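You operate a simulated robot arm through the tools that you are given. There is no shell and no other tool. Be economical: measure what you need, move in short steps, check, and stop when the job is done.

Carry out the task below with a simulated robot arm. There is one attempt and no reset: what you move stays moved.

## Task
Put the bag marked "clamps" from the glue end of the long bench on the black tape roll.

The check looks at the end state, three seconds after you hand in, the way a careful person would. Anything else that was tipped, shoved, dropped, spilled or broken makes it a failure.

## Robot
A 7-joint arm with a two-finger parallel gripper, fixed in place. Base frame: the origin is at the foot of the arm, x ahead of it, y to its left, z up; the work surface is at about z = 0. Units: m, rad, N and s.
With the tool pointing down near the work surface it reaches from about 0.24 to 0.62 m from the base axis. Its first joint turns from -1.152 to 1.152 rad. Payload 2.6 kg.
The tool frame sits at the grasp point between the pads (the TCP): z along the fingers, y along the line on which they close. The tips reach 0.03 m beyond it. Largest opening 0.094 m; finger width 0.028, thickness 0.01; the body of the gripper, 0.05 by 0.096 m, starts 0.055 m behind the TCP.
Orientation is that of the tool frame in the base frame, as [roll, pitch, yaw] about the fixed x, y, z axes, in that order (R = Rz(yaw) Ry(pitch) Rx(roll)). With the fingers straight down and closing along the base's y, the tool's x points along the base's -x, its y along +y and its z along -z.

## Interface
- The arm moves only by the tool play_rows. Its argument "deltas" is one flat list of numbers, 5 for each row, row after row: the opening, from 0 (shut) to 1 (fully open), then the shift along the tool's x, y, z in units of 50 mm (1.0 is 50 mm), then the turn about the tool's z in units of 5 degrees (1.0 is 5 degrees). In form: [fingers, dx, dy, dz, twist, fingers, dx, dy, dz, twist, ...]. A call has 1 to 20 rows; each row shifts and turns the commanded pose from where the row before left it, along the tool's axes as they then stand. A call with a number of a shift or a turn outside -1 to 1 is refused whole. Each row takes 0.2 s and may step no farther than 0.05 m and 0.15 rad from the row before; otherwise, or with a gripper value out of range, the whole call is refused. Where a pose cannot be reached the arm comes as near as it can. A force on the tool above 40 N (or 10 N above the force at the start of the call, whichever is more), or a blocked arm, ends the call early, and 0.2 s more pass. The fingers move at their own pace (about 0.072 m/s each) and stop on an object; they squeeze with about 42 N. The grip force told is the motor's: it shows also when the fingers shut on nothing. Time passes only in rows, and 0.2 s behind the last, so rows that do not move let the fingers close. The reply holds the time, the measured pose of the TCP, the force on the tool along the base axes, the opening and the grip force, in the units named above and with some noise, and new pictures: "pictures" is both (left out), scene, wrist or none.
- Cameras (640 x 400 px; columns grow to the right, rows downward): "scene" is fixed at [0.0359, 0.4375, 0.5543]; the picture's right is [-0.75, -0.66, 0.00], its down [-0.44, 0.50, -0.75] and it looks along [0.50, -0.56, -0.66] (base axes); focal length 288 px, centre (320, 200). "wrist" rides on the gripper at [0.076, 0.014, -0.102] in the tool frame; the picture's right is [-0.18, 0.98, 0.00], its down [-0.75, -0.14, -0.64] and it looks along [-0.63, -0.12, 0.77] (tool axes); focal length 243 px, centre (320, 200). There is no depth. A picture from a camera that has moved, and an enlarged one, comes with that camera's place and axes in the base frame and with its lens.
- enlarge(camera, box): a new picture of the part [left, top, right, bottom] of that camera's present view, enlarged. It takes no simulated time.
- finish_job(): hands the job in; it is judged then, once.

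Work in short steps. Places have to be worked out from the pictures, the camera data and where the tool is seen: move nearer, look again, correct. Check each grasp and each placing, and mend what went wrong. You have 90 turns and 170 pictures in all, those below and enlarged ones among them. Open the gripper and draw the arm clear of the work before you hand the job in, unless the task says otherwise; then end with one line.

The tools are called after "Call:" as a command line: name --argument value ..., lists and objects as JSON in quotes. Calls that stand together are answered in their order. play_rows: Moves the arm, as the interface text tells. Its arguments: {"type":"object","properties":{"deltas":{"type":"array","items":{"type":"number"}},"pictures":{"type":"string","enum":["both","scene","wrist","none"]}},"required":["deltas"]} The other tools are called the same way: enlarge (camera, box) takes an enlarged picture of a part of a camera's view; finish_job () hands the job in.

At the start:

```text
t: 0.0
tcp_pos: [0.3749, 0.2551, 0.2972]
tool_rot: [-3.142, 0.001, -3.141]
contact_force: [0.5, 0.6, -1.0]
gripper_width: 0.094
grip_force: 0.0
```

scene: 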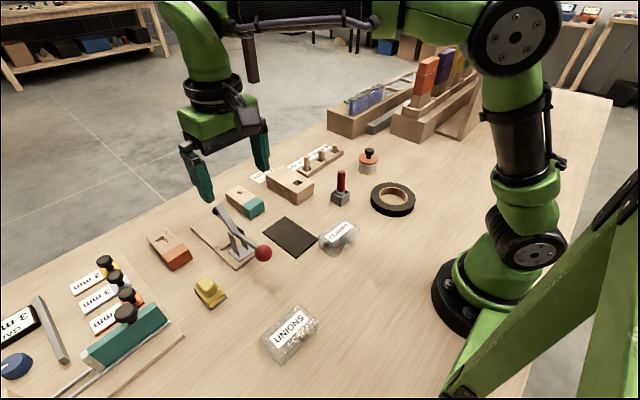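
wrist: 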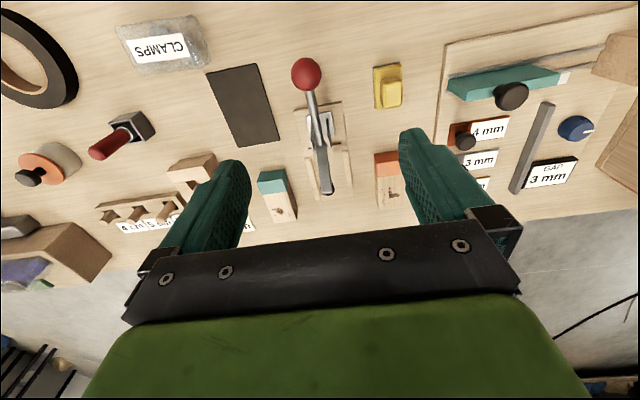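

I see one bag marked CLAMPS near the tape roll and one marked UNIONS. I'll enlarge to check the labels and the surroundings.

Call:
enlarge --camera "scene" --box '[240, 130, 440, 255]'

Call:
enlarge --camera "scene" --box '[320, 20, 520, 145]'

Call:
enlarge --camera "wrist" --box '[0, 0, 320, 200]'

```text
3.20 times, centred on (340, 192) of scene
camera zoom: at [0.0359, 0.4375, 0.5543], right [-0.75, -0.66, 0.0], down [-0.44, 0.5, -0.75], along [0.5, -0.56, -0.66], focal length 920 px, centre (256, 224)
```

zoom: 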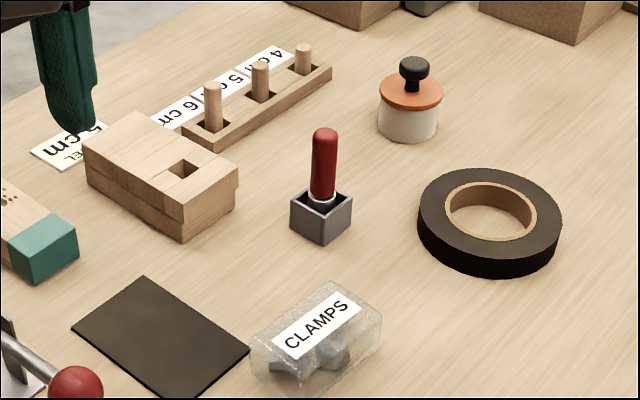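

```text
3.20 times, centred on (420, 82) of scene
camera zoom: at [0.0359, 0.4375, 0.5543], right [-0.75, -0.66, 0.0], down [-0.44, 0.5, -0.75], along [0.5, -0.56, -0.66], focal length 920 px, centre (0, 576)
```

zoom: 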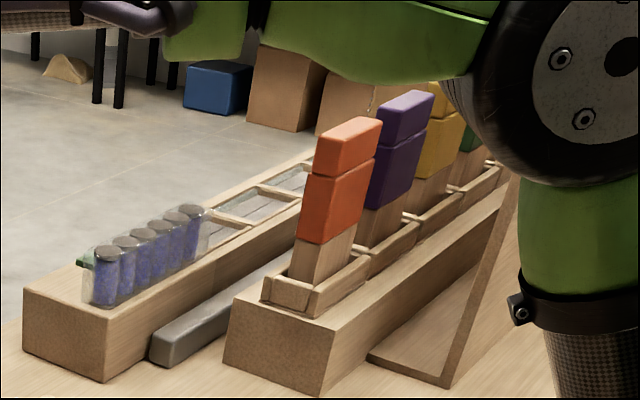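

```text
2.00 times, centred on (160, 100) of wrist
camera zoom: at [0.2986, 0.2689, 0.3994], right [0.18, 0.98, 0.0], down [0.75, -0.14, 0.64], along [0.63, -0.12, -0.77], focal length 485 px, centre (640, 400)
```

zoom: 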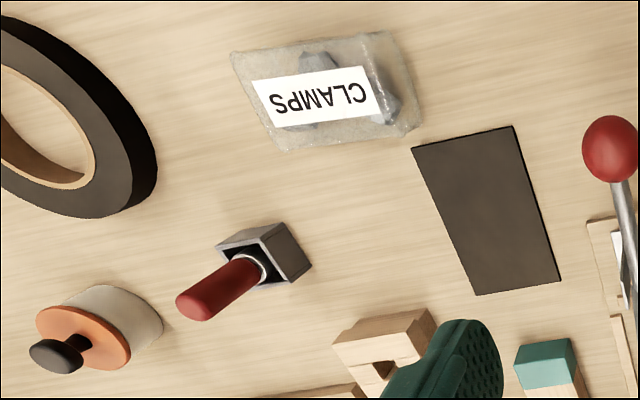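

Before choosing I want to know where the glue is, and whether a second clamps bag is out of view. I'll raise the tool and turn it to look along the bench towards +y.

Call:
play_rows --deltas '[1, 0, 0, -1, -1, 1, 0, 0, -1, -1, 1, 0, 0, 0, -1, 1, 0, 0, 0, -1, 1, 0, 0, 0, -1, 1, 0, 0, 0, -1, 1, 0, 0, 0, -1, 1, 0, 0, 0, -1, 1, 0, 0, 0, -1, 1, 0, 0, 0, -1]'

Call:
enlarge --camera "scene" --box '[0, 220, 200, 400]'

```text
t: 2.2
tcp_pos: [0.3735, 0.2554, 0.3959]
tool_rot: [3.142, 0.0, -2.267]
contact_force: [-0.3, 0.2, 0.6]
gripper_width: 0.094
grip_force: 0.0
camera wrist: at [0.3149, 0.205, 0.4992], right [-0.64, 0.77, 0.0], down [0.59, 0.49, 0.64], along [0.5, 0.41, -0.77], focal length 243 px, centre (320, 200)
```

scene: 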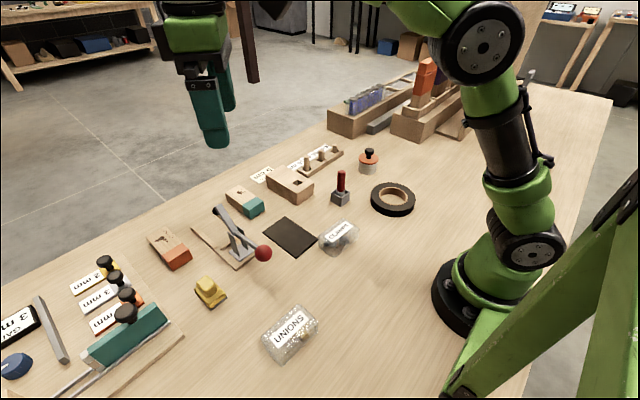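
wrist: 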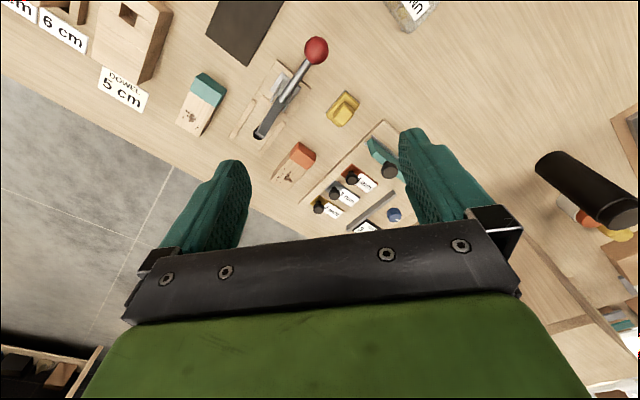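

```text
2.22 times, centred on (100, 310) of scene
camera zoom: at [0.0359, 0.4375, 0.5543], right [-0.75, -0.66, 0.0], down [-0.44, 0.5, -0.75], along [0.5, -0.56, -0.66], focal length 639 px, centre (809, -44)
```

zoom: 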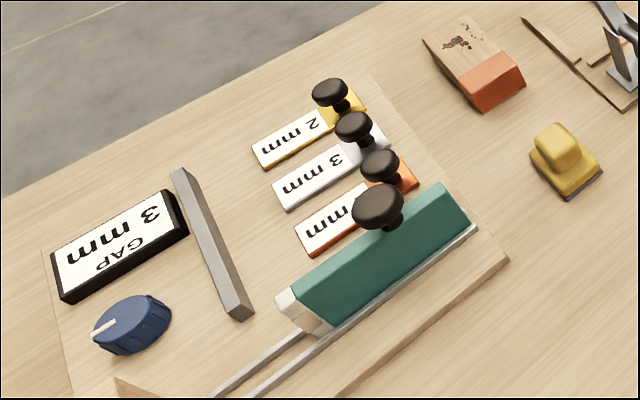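

There is more at the +y end: a black cylinder and something red and yellow. I'll turn further to see it.

Call:
play_rows --deltas '[1, 0, 0, 0, -1, 1, 0, 0, 0, -1, 1, 0, 0, 0, -1, 1, 0, 0, 0, -1, 1, 0, 0, 0, -1, 1, 0, 0, 0, -1, 1, 0, 0, 0, -1, 1, 0, 0, 0, -1, 1, 0, 0, 0, -1, 1, 0, 0, 0, -1]' --pictures "wrist"

```text
t: 4.4
tcp_pos: [0.3742, 0.2549, 0.3964]
tool_rot: [3.14, 0.002, -1.394]
contact_force: [0.0, -0.6, 0.1]
gripper_width: 0.0943
grip_force: 0.0
camera wrist: at [0.3742, 0.1766, 0.4993], right [-1.0, 0.01, 0.0], down [0.01, 0.77, 0.64], along [0.01, 0.64, -0.77], focal length 243 px, centre (320, 200)
```

wrist: 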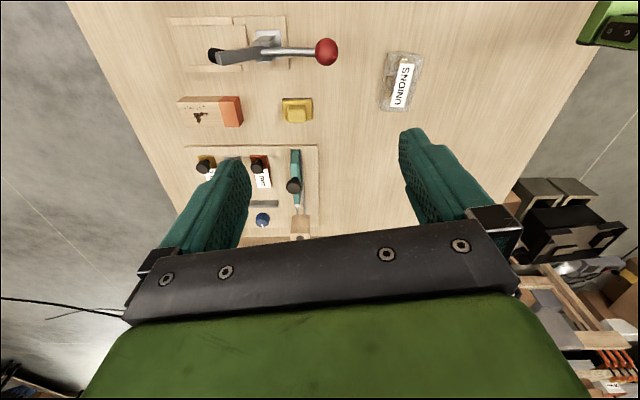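

The end of the bench is hidden behind the gripper, so I'll move the tool towards +y to see that end.

Call:
play_rows --deltas '[1, -0.8, 0.5, 0, 0, 1, -0.8, 0.5, 0, 0, 1, -0.8, 0.5, 0, 0, 1, -0.8, 0.5, 0, 0, 1, -0.6, 0.4, 0, 0]'

```text
t: 5.6
tcp_pos: [0.223, 0.4206, 0.3975]
tool_rot: [3.14, -0.001, -1.396]
contact_force: [-1.1, -0.6, 0.2]
gripper_width: 0.0942
grip_force: 0.0
camera wrist: at [0.2223, 0.3432, 0.4992], right [-1.0, 0.01, 0.0], down [0.01, 0.77, 0.64], along [0.01, 0.64, -0.77], focal length 243 px, centre (320, 200)
```

scene: 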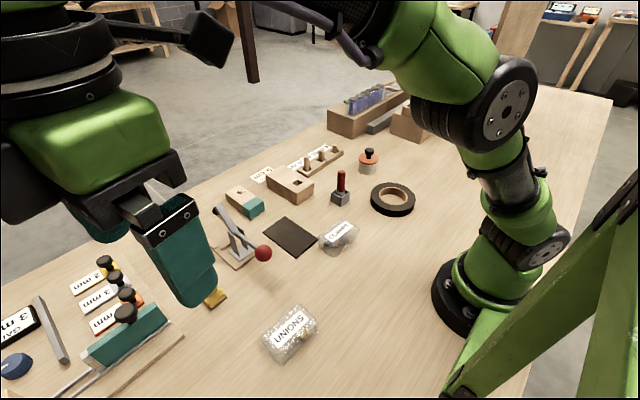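
wrist: 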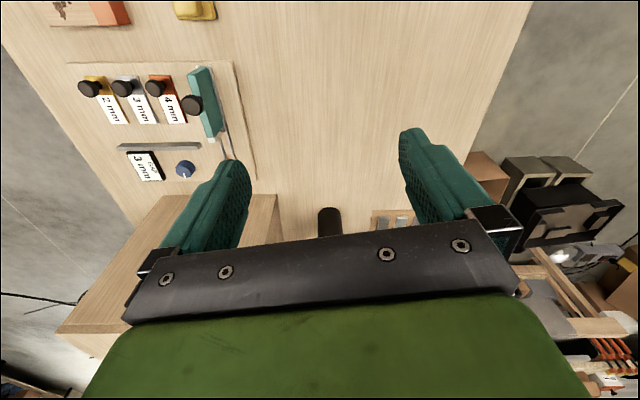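

Nothing loose shows here besides the UNIONS bag. I'll turn partly back, to the view that had the black cylinder, to identify it.

Call:
play_rows --deltas '[1, 0.5, -0.5, 0, 1, 1, 0.5, -0.5, 0, 1, 1, 0.5, -0.5, 0, 1, 1, 0.5, -0.5, 0, 1, 1, 0, 0, 0, 1, 1, 0, 0, 0, 1, 1, 0, 0, 0, 1, 1, 0, 0, 0, 1]' --pictures "none"

Call:
enlarge --camera "wrist" --box '[320, 0, 640, 400]'

```text
t: 7.4
tcp_pos: [0.3279, 0.3268, 0.3971]
tool_rot: [3.141, 0.0, -2.096]
contact_force: [0.3, 0.1, -0.5]
gripper_width: 0.0939
grip_force: 0.0
```

```text
1.00 times, centred on (480, 200) of wrist
camera zoom: at [0.2766, 0.2669, 0.4996], right [-0.76, 0.65, 0.0], down [0.5, 0.58, 0.64], along [0.42, 0.49, -0.77], focal length 243 px, centre (160, 200)
```

zoom: 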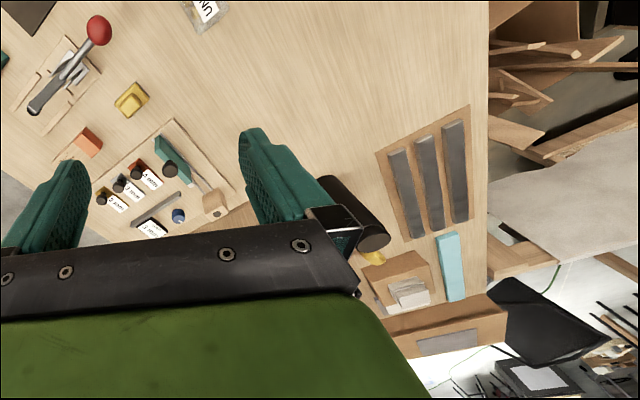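

The +y end holds a bottle, steel strips, a sanding block and so on, and no other bag. Next I'll check the -y end.

Call:
play_rows --deltas '[1, 0, 0, 0, 1, 1, 0, 0, 0, 1, 1, 0, 0, 0, 1, 1, 0, 0, 0, 1, 1, 0, 0, 0, 1, 1, 0, 0, 0, 1, 1, 0, 0, 0, 1, 1, 0, 0, 0, 1, 1, 0, 0, 0, 1, 1, 0, 0, 0, 1, 1, 0, 0, 0, 1, 1, 0, 0, 0, 1, 1, 0, -0.9, 0, 0, 1, 0, -0.9, 0, 0, 1, 0, -0.9, 0, 0, 1, 0, -0.9, 0, 0, 1, 0, -0.9, 0, 0, 1, 0, -0.9, 0, 0]' --pictures "wrist"

Call:
play_rows --deltas '[1, 0, 0, 0, 1, 1, 0, 0, 0, 1, 1, 0, 0, 0, 1, 1, 0, 0, 0, 1, 1, 0, 0, 0, 1, 1, 0, 0, 0, 1, 1, 0, 0, 0, 1, 1, 0, 0, 0, 1, 1, 0, 0, 0, 1, 1, 0, 0, 0, 1, 1, 0, 0, 0, 1, 1, 0, 0, 0, 1]' --pictures "both"

```text
t: 11.2
tcp_pos: [0.3262, 0.0537, 0.3999]
tool_rot: [3.142, -0.002, -3.14]
contact_force: [0.3, 0.5, 0.5]
gripper_width: 0.094
grip_force: 0.0
camera wrist: at [0.2506, 0.0683, 0.5017], right [0.18, 0.98, 0.0], down [0.75, -0.14, 0.64], along [0.63, -0.12, -0.77], focal length 243 px, centre (320, 200)
```

wrist: 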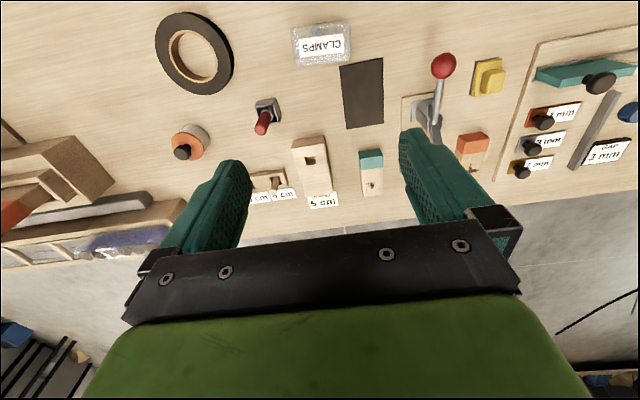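

```text
t: 13.8
tcp_pos: [0.3272, 0.057, 0.3968]
tool_rot: [3.141, -0.002, 2.092]
contact_force: [0.2, 0.1, 0.5]
gripper_width: 0.0941
grip_force: 0.0
camera wrist: at [0.3019, 0.1289, 0.4992], right [0.94, 0.33, 0.0], down [0.25, -0.72, 0.64], along [0.21, -0.61, -0.77], focal length 243 px, centre (320, 200)
```

scene: 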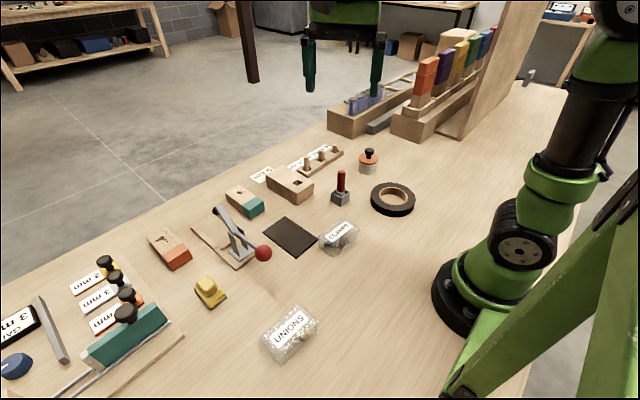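
wrist: 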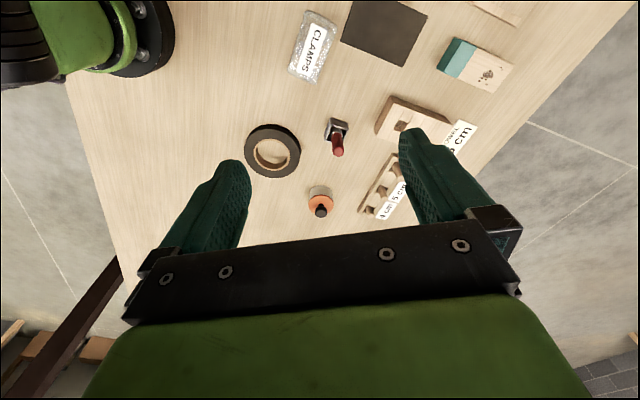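

Only one CLAMPS bag is within reach, and the orange-lidded glue pot sits near it. I place it at about (0.313, 0.057), long side nearly along y, with the tape at about (0.289, -0.160). I'll turn the tool to close across the bag and come down to z≈0.2.

Call:
play_rows --deltas '[1, 0, 0, 0, 1, 1, 0, 0, 0, 1, 1, 0, 0, 0, 1, 1, 0, 0, 0, 1, 1, 0, 0, 0, 1, 1, 0, 0, 0, 1, 1, 0, 0, 0, 1, 1, 0, 0, 0, 0.2, 1, -0.03, -0.28, 0, 0, 1, 0, 0, 0.8, 0, 1, 0, 0, 0.8, 0, 1, 0, 0, 0.8, 0, 1, 0, 0, 0.8, 0, 1, 0, 0, 0.7, 0]'

Call:
enlarge --camera "scene" --box '[240, 130, 440, 255]'

```text
t: 16.8
tcp_pos: [0.3129, 0.0585, 0.2008]
tool_rot: [3.141, 0.0, 1.466]
contact_force: [-0.1, 0.4, -0.4]
gripper_width: 0.0941
grip_force: 0.1
camera wrist: at [0.335, 0.1311, 0.303], right [0.96, -0.29, 0.0], down [-0.22, -0.73, 0.64], along [-0.18, -0.61, -0.77], focal length 243 px, centre (320, 200)
```

scene: 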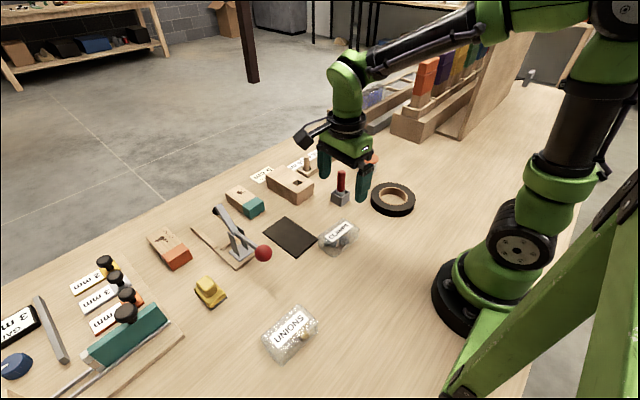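
wrist: 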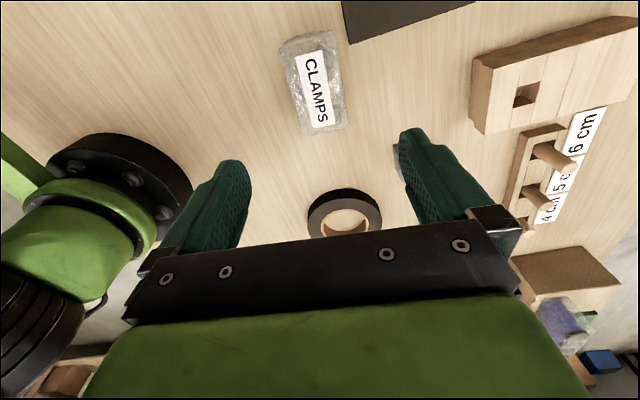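

```text
3.20 times, centred on (340, 192) of scene
camera zoom: at [0.0359, 0.4375, 0.5543], right [-0.75, -0.66, 0.0], down [-0.44, 0.5, -0.75], along [0.5, -0.56, -0.66], focal length 920 px, centre (256, 224)
```

zoom: 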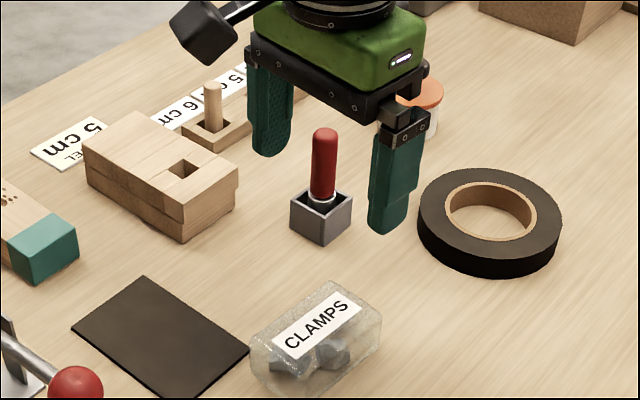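

The bag's centre now reads about (0.310, 0.061) and its width about 0.048. I'll descend to z≈0.08 with a slightly narrower opening and check.

Call:
play_rows --deltas '[0.85, 0, -0.06, 0.8, 0, 0.85, 0, 0, 0.8, 0, 0.85, 0, 0, 0.8, 0]'

Call:
enlarge --camera "scene" --box '[270, 150, 430, 250]'

```text
t: 17.6
tcp_pos: [0.3075, 0.056, 0.0819]
tool_rot: [3.14, 0.0, 1.465]
contact_force: [0.2, 0.2, 0.2]
gripper_width: 0.0798
grip_force: 0.1
camera wrist: at [0.3304, 0.1307, 0.1846], right [0.96, -0.29, 0.0], down [-0.22, -0.73, 0.64], along [-0.18, -0.61, -0.77], focal length 243 px, centre (320, 200)
```

scene: 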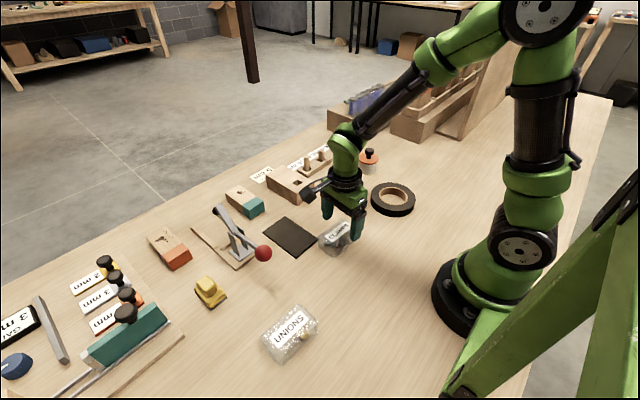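
wrist: 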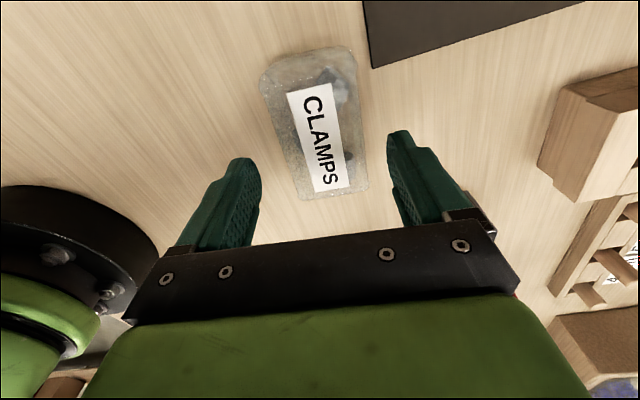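

```text
4.00 times, centred on (350, 200) of scene
camera zoom: at [0.0359, 0.4375, 0.5543], right [-0.75, -0.66, 0.0], down [-0.44, 0.5, -0.75], along [0.5, -0.56, -0.66], focal length 1150 px, centre (200, 200)
```

zoom: 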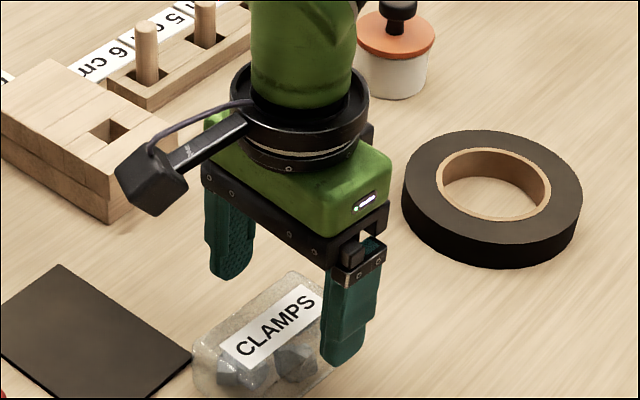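

The fingers straddle the bag and line up with it. I'll make a small correction, go down to z≈0.036, and close.

Call:
play_rows --deltas '[0.85, 0.08, 0.04, 0.46, 0, 0.85, 0, 0, 0.46, 0, 0.85, 0, 0, 0, 0]' --pictures "wrist"

```text
t: 18.4
tcp_pos: [0.3106, 0.0601, 0.037]
tool_rot: [3.141, -0.001, 1.467]
contact_force: [0.4, -0.1, -0.1]
gripper_width: 0.08
grip_force: 0.1
camera wrist: at [0.3331, 0.1337, 0.139], right [0.96, -0.29, 0.0], down [-0.22, -0.73, 0.64], along [-0.18, -0.62, -0.77], focal length 243 px, centre (320, 200)
```

wrist: 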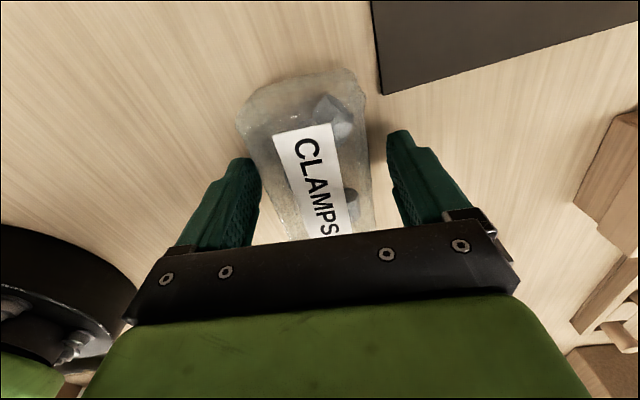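

The fingers are on both sides and clear of the table, so I'm closing now.

Call:
play_rows --deltas '[0, 0, 0, 0, 0, 0, 0, 0, 0, 0, 0, 0, 0, 0, 0, 0, 0, 0, 0, 0]'

```text
t: 19.4
tcp_pos: [0.3105, 0.0602, 0.0366]
tool_rot: [3.14, 0.0, 1.468]
contact_force: [0.1, 0.5, -0.1]
gripper_width: 0.0621
grip_force: 41.7
camera wrist: at [0.3331, 0.1337, 0.1393], right [0.96, -0.29, 0.0], down [-0.22, -0.73, 0.64], along [-0.18, -0.62, -0.77], focal length 243 px, centre (320, 200)
```

scene: 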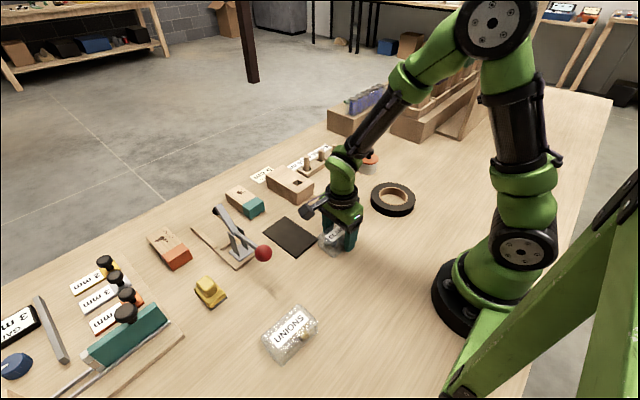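
wrist: 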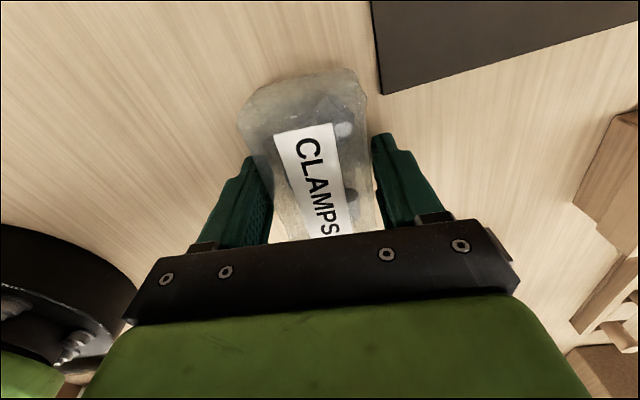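

The fingers stopped on the bag at 0.062 m with full grip force. I'll lift it straight up about 0.12 m.

Call:
play_rows --deltas '[0, 0, 0, -0.3, 0, 0, 0, 0, -0.5, 0, 0, 0, 0, -0.6, 0, 0, 0, 0, -0.6, 0, 0, 0, 0, -0.5, 0]'

Call:
enlarge --camera "scene" --box '[270, 130, 430, 250]'

```text
t: 20.6
tcp_pos: [0.3118, 0.0596, 0.1621]
tool_rot: [3.141, 0.0, 1.465]
contact_force: [-0.8, -0.5, -1.4]
gripper_width: 0.0622
grip_force: 42.4
camera wrist: at [0.3354, 0.1335, 0.2639], right [0.96, -0.29, 0.0], down [-0.22, -0.73, 0.64], along [-0.18, -0.62, -0.77], focal length 243 px, centre (320, 200)
```

scene: 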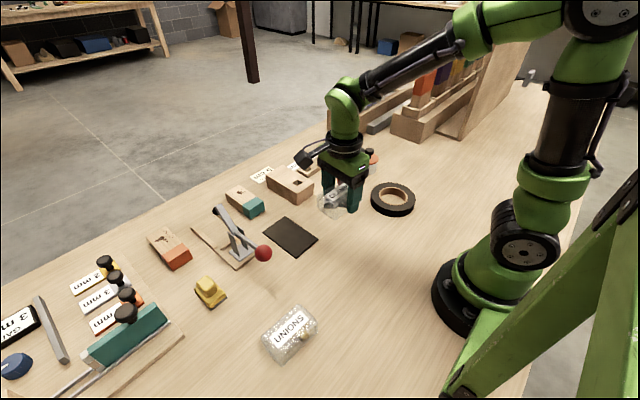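
wrist: 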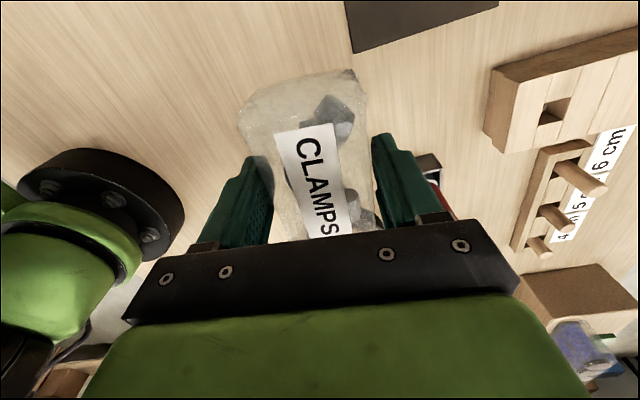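

```text
3.33 times, centred on (350, 190) of scene
camera zoom: at [0.0359, 0.4375, 0.5543], right [-0.75, -0.66, 0.0], down [-0.44, 0.5, -0.75], along [0.5, -0.56, -0.66], focal length 958 px, centre (220, 233)
```

zoom: 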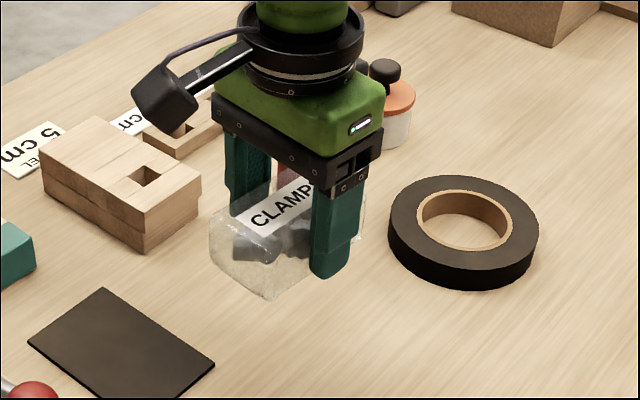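

The grip is secure. The tape centre re-measures at about (0.290, -0.159), ring about 0.128 outside, 0.08 inside and 0.027 high, so the bag spans the hole. I'll carry it across at this height.

Call:
play_rows --deltas '[0, -0.4, 0, 0, 0, 0, -0.7, 0, 0, 0, 0, -0.8, 0.03, 0, 0, 0, -0.8, 0, 0, 0, 0, -0.8, 0, 0, 0, 0, -0.6, 0, 0, 0, 0, -0.29, 0, 0, 0, 0, 0, 0, 0, 0]'

Call:
enlarge --camera "scene" --box '[320, 120, 480, 220]'

```text
t: 22.4
tcp_pos: [0.2927, -0.1569, 0.1604]
tool_rot: [3.139, 0.0, 1.466]
contact_force: [0.4, 0.0, -1.9]
gripper_width: 0.0619
grip_force: 41.6
camera wrist: at [0.3156, -0.0842, 0.2625], right [0.96, -0.29, 0.0], down [-0.22, -0.73, 0.64], along [-0.18, -0.61, -0.77], focal length 243 px, centre (320, 200)
```

scene: 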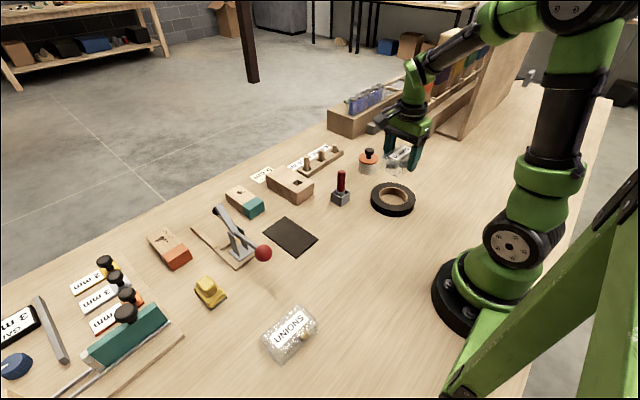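
wrist: 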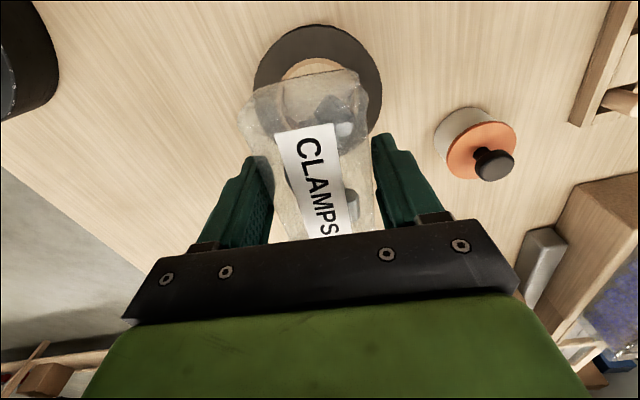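

```text
4.00 times, centred on (400, 170) of scene
camera zoom: at [0.0359, 0.4375, 0.5543], right [-0.75, -0.66, 0.0], down [-0.44, 0.5, -0.75], along [0.5, -0.56, -0.66], focal length 1150 px, centre (0, 320)
```

zoom: 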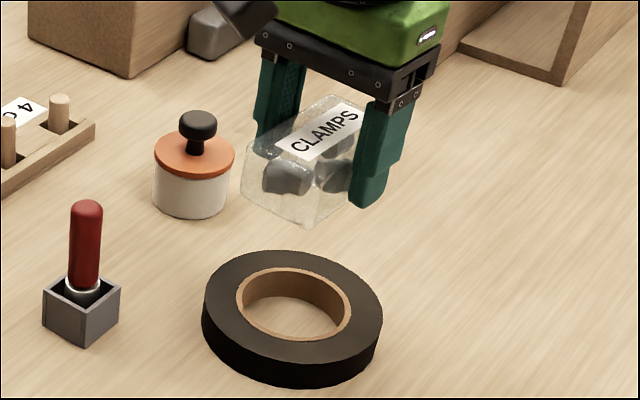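

The bag hangs over the tape and a second fix agrees with the centre at (0.290, -0.160). I'll correct slightly and lower most of the way.

Call:
play_rows --deltas '[0, -0.06, -0.05, 0.4, 0, 0, 0, 0, 0.5, 0, 0, 0, 0, 0.4, 0, 0, 0, 0, 0.2, 0, 0, 0, 0, 0, 0]'

Call:
enlarge --camera "scene" --box '[340, 140, 468, 220]'

```text
t: 23.6
tcp_pos: [0.2883, -0.1605, 0.0852]
tool_rot: [3.141, -0.001, 1.465]
contact_force: [0.2, -1.1, -1.5]
gripper_width: 0.0618
grip_force: 41.6
camera wrist: at [0.3108, -0.0864, 0.1877], right [0.96, -0.29, 0.0], down [-0.22, -0.73, 0.64], along [-0.18, -0.62, -0.77], focal length 243 px, centre (320, 200)
```

scene: 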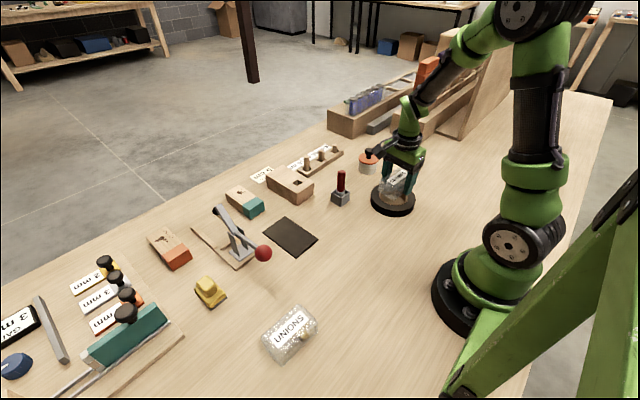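
wrist: 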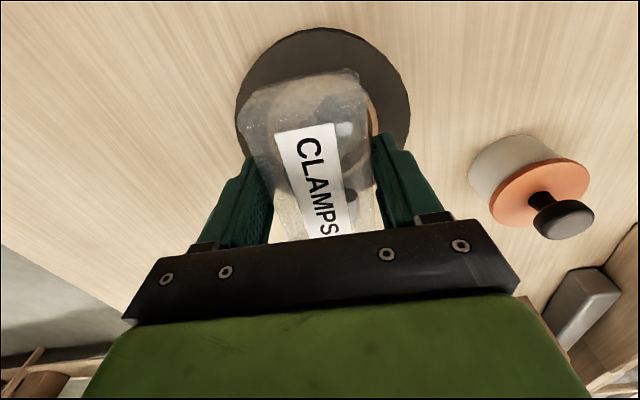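

```text
5.00 times, centred on (404, 180) of scene
camera zoom: at [0.0359, 0.4375, 0.5543], right [-0.75, -0.66, 0.0], down [-0.44, 0.5, -0.75], along [0.5, -0.56, -0.66], focal length 1438 px, centre (-100, 300)
```

zoom: 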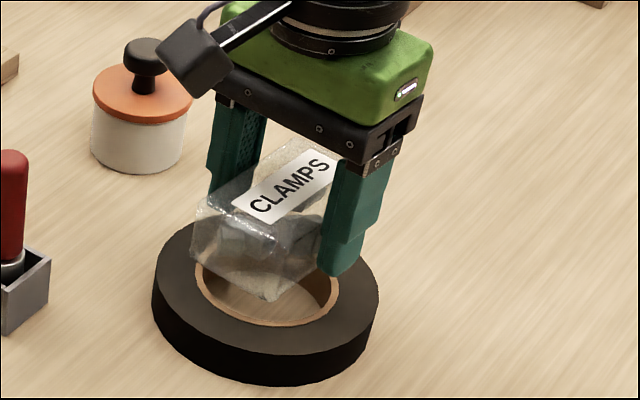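

The bag is centred over the ring. I'll lower it in small steps until it touches.

Call:
play_rows --deltas '[0, 0, 0, 0.15, 0, 0, 0, 0, 0.12, 0, 0, 0, 0, 0.06, 0, 0, 0, 0, 0.04, 0, 0, 0, 0, 0, 0]' --pictures "none"

Call:
enlarge --camera "scene" --box '[340, 140, 468, 220]'

```text
t: 24.8
tcp_pos: [0.2877, -0.1599, 0.0688]
tool_rot: [3.141, 0.001, 1.467]
contact_force: [1.4, -0.7, -1.5]
gripper_width: 0.0621
grip_force: 41.6
```

```text
5.00 times, centred on (404, 180) of scene
camera zoom: at [0.0359, 0.4375, 0.5543], right [-0.75, -0.66, 0.0], down [-0.44, 0.5, -0.75], along [0.5, -0.56, -0.66], focal length 1438 px, centre (-100, 300)
```

zoom: 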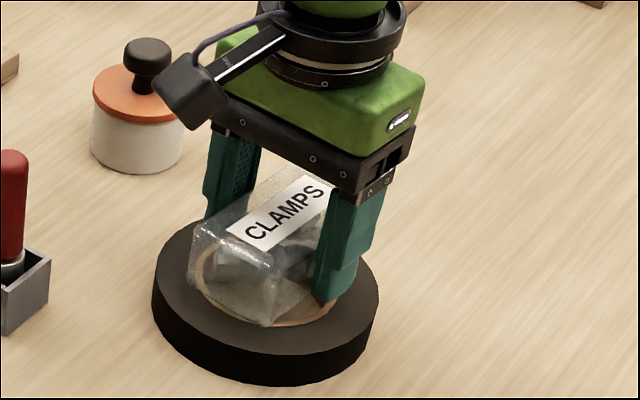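

There's no contact yet and the force is unchanged, so I continue down in 1–2 mm steps.

Call:
play_rows --deltas '[0, 0, 0, 0.04, 0, 0, 0, 0, 0.03, 0, 0, 0, 0, 0.03, 0, 0, 0, 0, 0, 0]' --pictures "none"

Call:
enlarge --camera "scene" --box '[340, 140, 468, 220]'

```text
t: 25.8
tcp_pos: [0.2884, -0.1608, 0.0626]
tool_rot: [-3.14, -0.001, 1.467]
contact_force: [0.4, 0.6, -1.4]
gripper_width: 0.0618
grip_force: 42.2
```

```text
5.00 times, centred on (404, 180) of scene
camera zoom: at [0.0359, 0.4375, 0.5543], right [-0.75, -0.66, 0.0], down [-0.44, 0.5, -0.75], along [0.5, -0.56, -0.66], focal length 1438 px, centre (-100, 300)
```

zoom: 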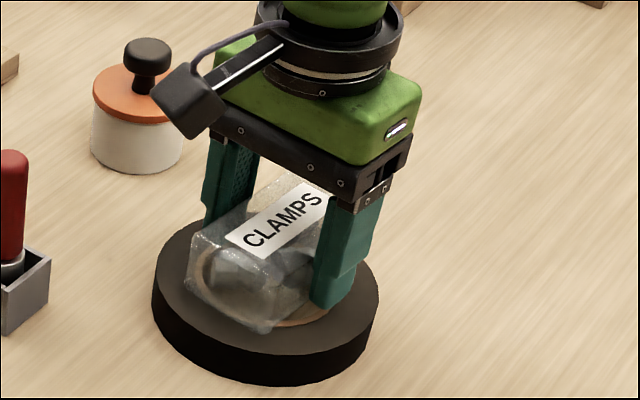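

Still no contact; the tips are at z≈0.033, above the tape. Two more millimetre steps.

Call:
play_rows --deltas '[0, 0, 0, 0.02, 0, 0, 0, 0, 0.02, 0, 0, 0, 0, 0, 0]' --pictures "none"

Call:
play_rows --deltas '[0, 0, 0, 0.02, 0, 0, 0, 0, 0, 0]' --pictures "wrist"

Call:
enlarge --camera "scene" --box '[340, 140, 468, 220]'

```text
t: 26.6
tcp_pos: [0.2884, -0.161, 0.0601]
tool_rot: [3.139, 0.001, 1.468]
contact_force: [-1.6, 1.0, 11.2]
gripper_width: 0.0621
grip_force: 41.6
```

```text
t: 27.4
tcp_pos: [0.2886, -0.16, 0.0604]
tool_rot: [3.138, -0.001, 1.467]
contact_force: [-3.6, 1.4, 6.5]
gripper_width: 0.0618
grip_force: 41.6
stopped in row 2: the force on the tool passed its limit (the readings are from after the stop); the commanded pose is now the measured one
camera wrist: at [0.311, -0.087, 0.163], right [0.96, -0.29, 0.0], down [-0.22, -0.73, 0.64], along [-0.18, -0.62, -0.77], focal length 243 px, centre (320, 200)
```

wrist: 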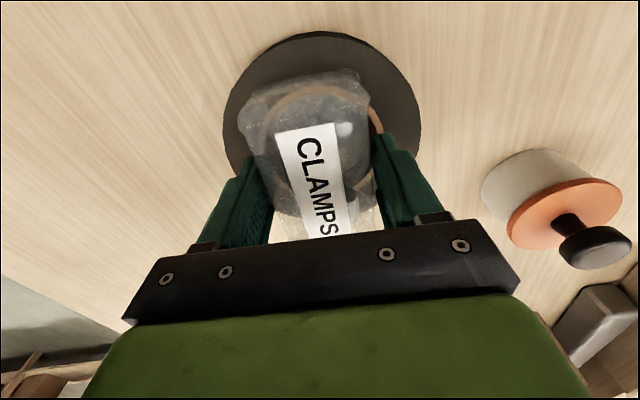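

```text
5.00 times, centred on (404, 180) of scene
camera zoom: at [0.0359, 0.4375, 0.5543], right [-0.75, -0.66, 0.0], down [-0.44, 0.5, -0.75], along [0.5, -0.56, -0.66], focal length 1438 px, centre (-100, 300)
```

zoom: 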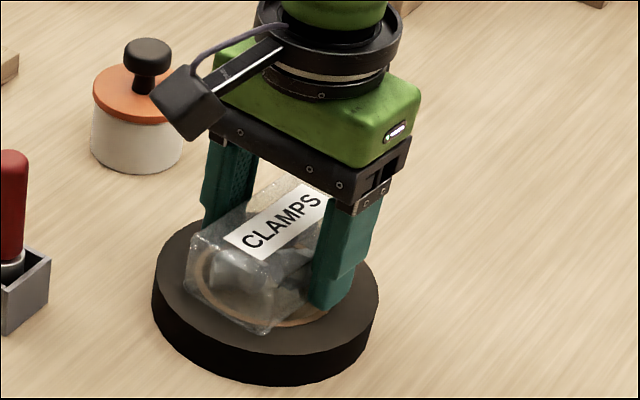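

The bag has touched the ring at TCP z≈0.060, and in the wrist view its near end lies on the ring face. I'll open gently in place.

Call:
play_rows --deltas '[0.7, 0, 0, 0, 0, 0.75, 0, 0, 0, 0, 0.85, 0, 0, 0, 0, 0.85, 0, 0, 0, 0]' --pictures "wrist"

Call:
enlarge --camera "scene" --box '[340, 140, 468, 220]'

```text
t: 28.4
tcp_pos: [0.2892, -0.1611, 0.0594]
tool_rot: [3.14, 0.0, 1.466]
contact_force: [-0.2, 0.3, 0.0]
gripper_width: 0.08
grip_force: 0.0
camera wrist: at [0.311, -0.087, 0.1628], right [0.96, -0.29, 0.0], down [-0.22, -0.73, 0.64], along [-0.18, -0.62, -0.77], focal length 243 px, centre (320, 200)
```

wrist: 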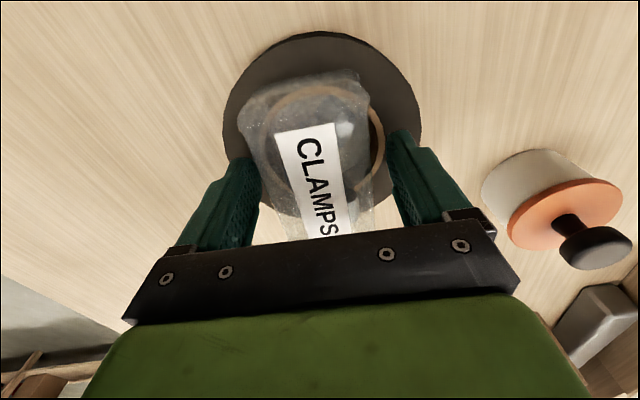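

```text
5.00 times, centred on (404, 180) of scene
camera zoom: at [0.0359, 0.4375, 0.5543], right [-0.75, -0.66, 0.0], down [-0.44, 0.5, -0.75], along [0.5, -0.56, -0.66], focal length 1438 px, centre (-100, 300)
```

zoom: 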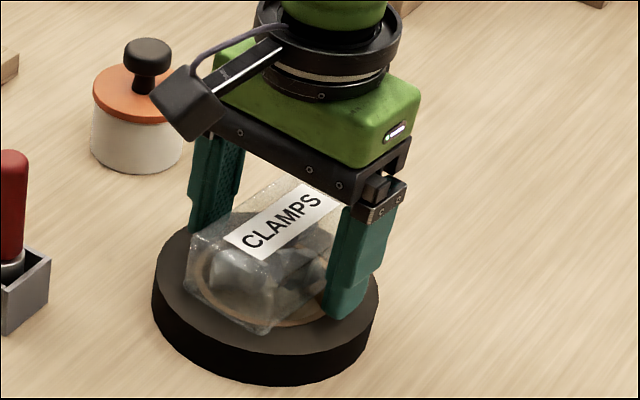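

The fingers are free and the bag stayed put. I'll go straight up, then move back towards +y to clear the view.

Call:
play_rows --deltas '[0.85, 0, 0, -0.3, 0, 0.85, 0, 0, -0.5, 0, 0.85, 0, 0, -0.8, 0, 0.85, 0, 0, -0.9, 0, 0.85, 0, 0, -0.9, 0, 0.85, 0, 0, -0.9, 0, 0.85, 0.8, 0, 0, 0, 0.85, 0.8, 0, 0, 0, 0.85, 0.8, 0, 0, 0]'

Call:
enlarge --camera "scene" --box '[340, 140, 468, 220]'

```text
t: 30.4
tcp_pos: [0.3021, -0.0441, 0.2766]
tool_rot: [3.138, 0.001, 1.466]
contact_force: [-0.2, -0.2, -0.6]
gripper_width: 0.0798
grip_force: 0.0
camera wrist: at [0.3244, 0.0305, 0.379], right [0.96, -0.29, 0.0], down [-0.22, -0.73, 0.64], along [-0.18, -0.62, -0.77], focal length 243 px, centre (320, 200)
```

scene: 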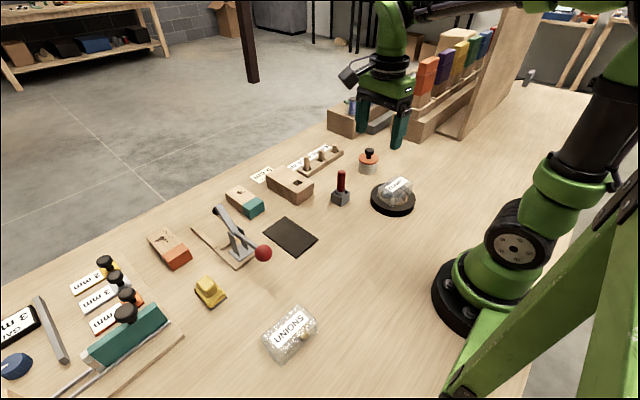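
wrist: 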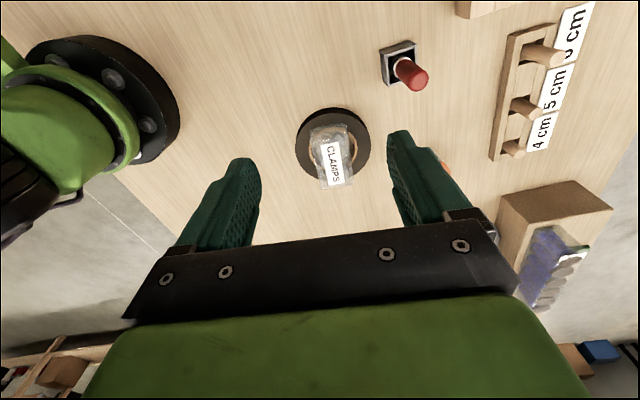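

```text
5.00 times, centred on (404, 180) of scene
camera zoom: at [0.0359, 0.4375, 0.5543], right [-0.75, -0.66, 0.0], down [-0.44, 0.5, -0.75], along [0.5, -0.56, -0.66], focal length 1438 px, centre (-100, 300)
```

zoom: 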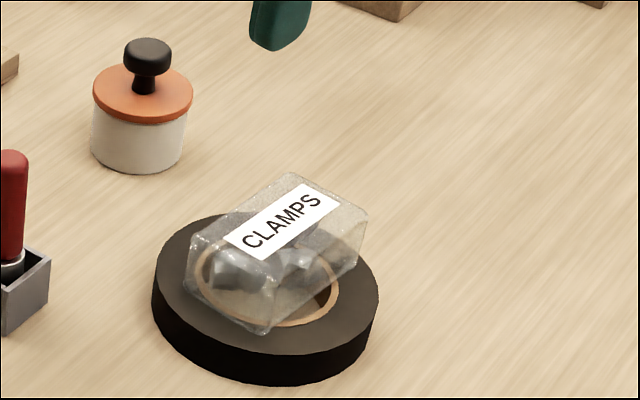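

The bag sits level across the ring, released, with the tape, glue pot and red tool unmoved and the arm clear. I'm handing in.

Call:
finish_job

```text
The job is handed in.
```

The bag marked "clamps" is resting level on the black tape roll, and the gripper is open and clear. I saw no other object move. It was the only clamps bag I could find; I took the orange-lidded pot near it as the glue.
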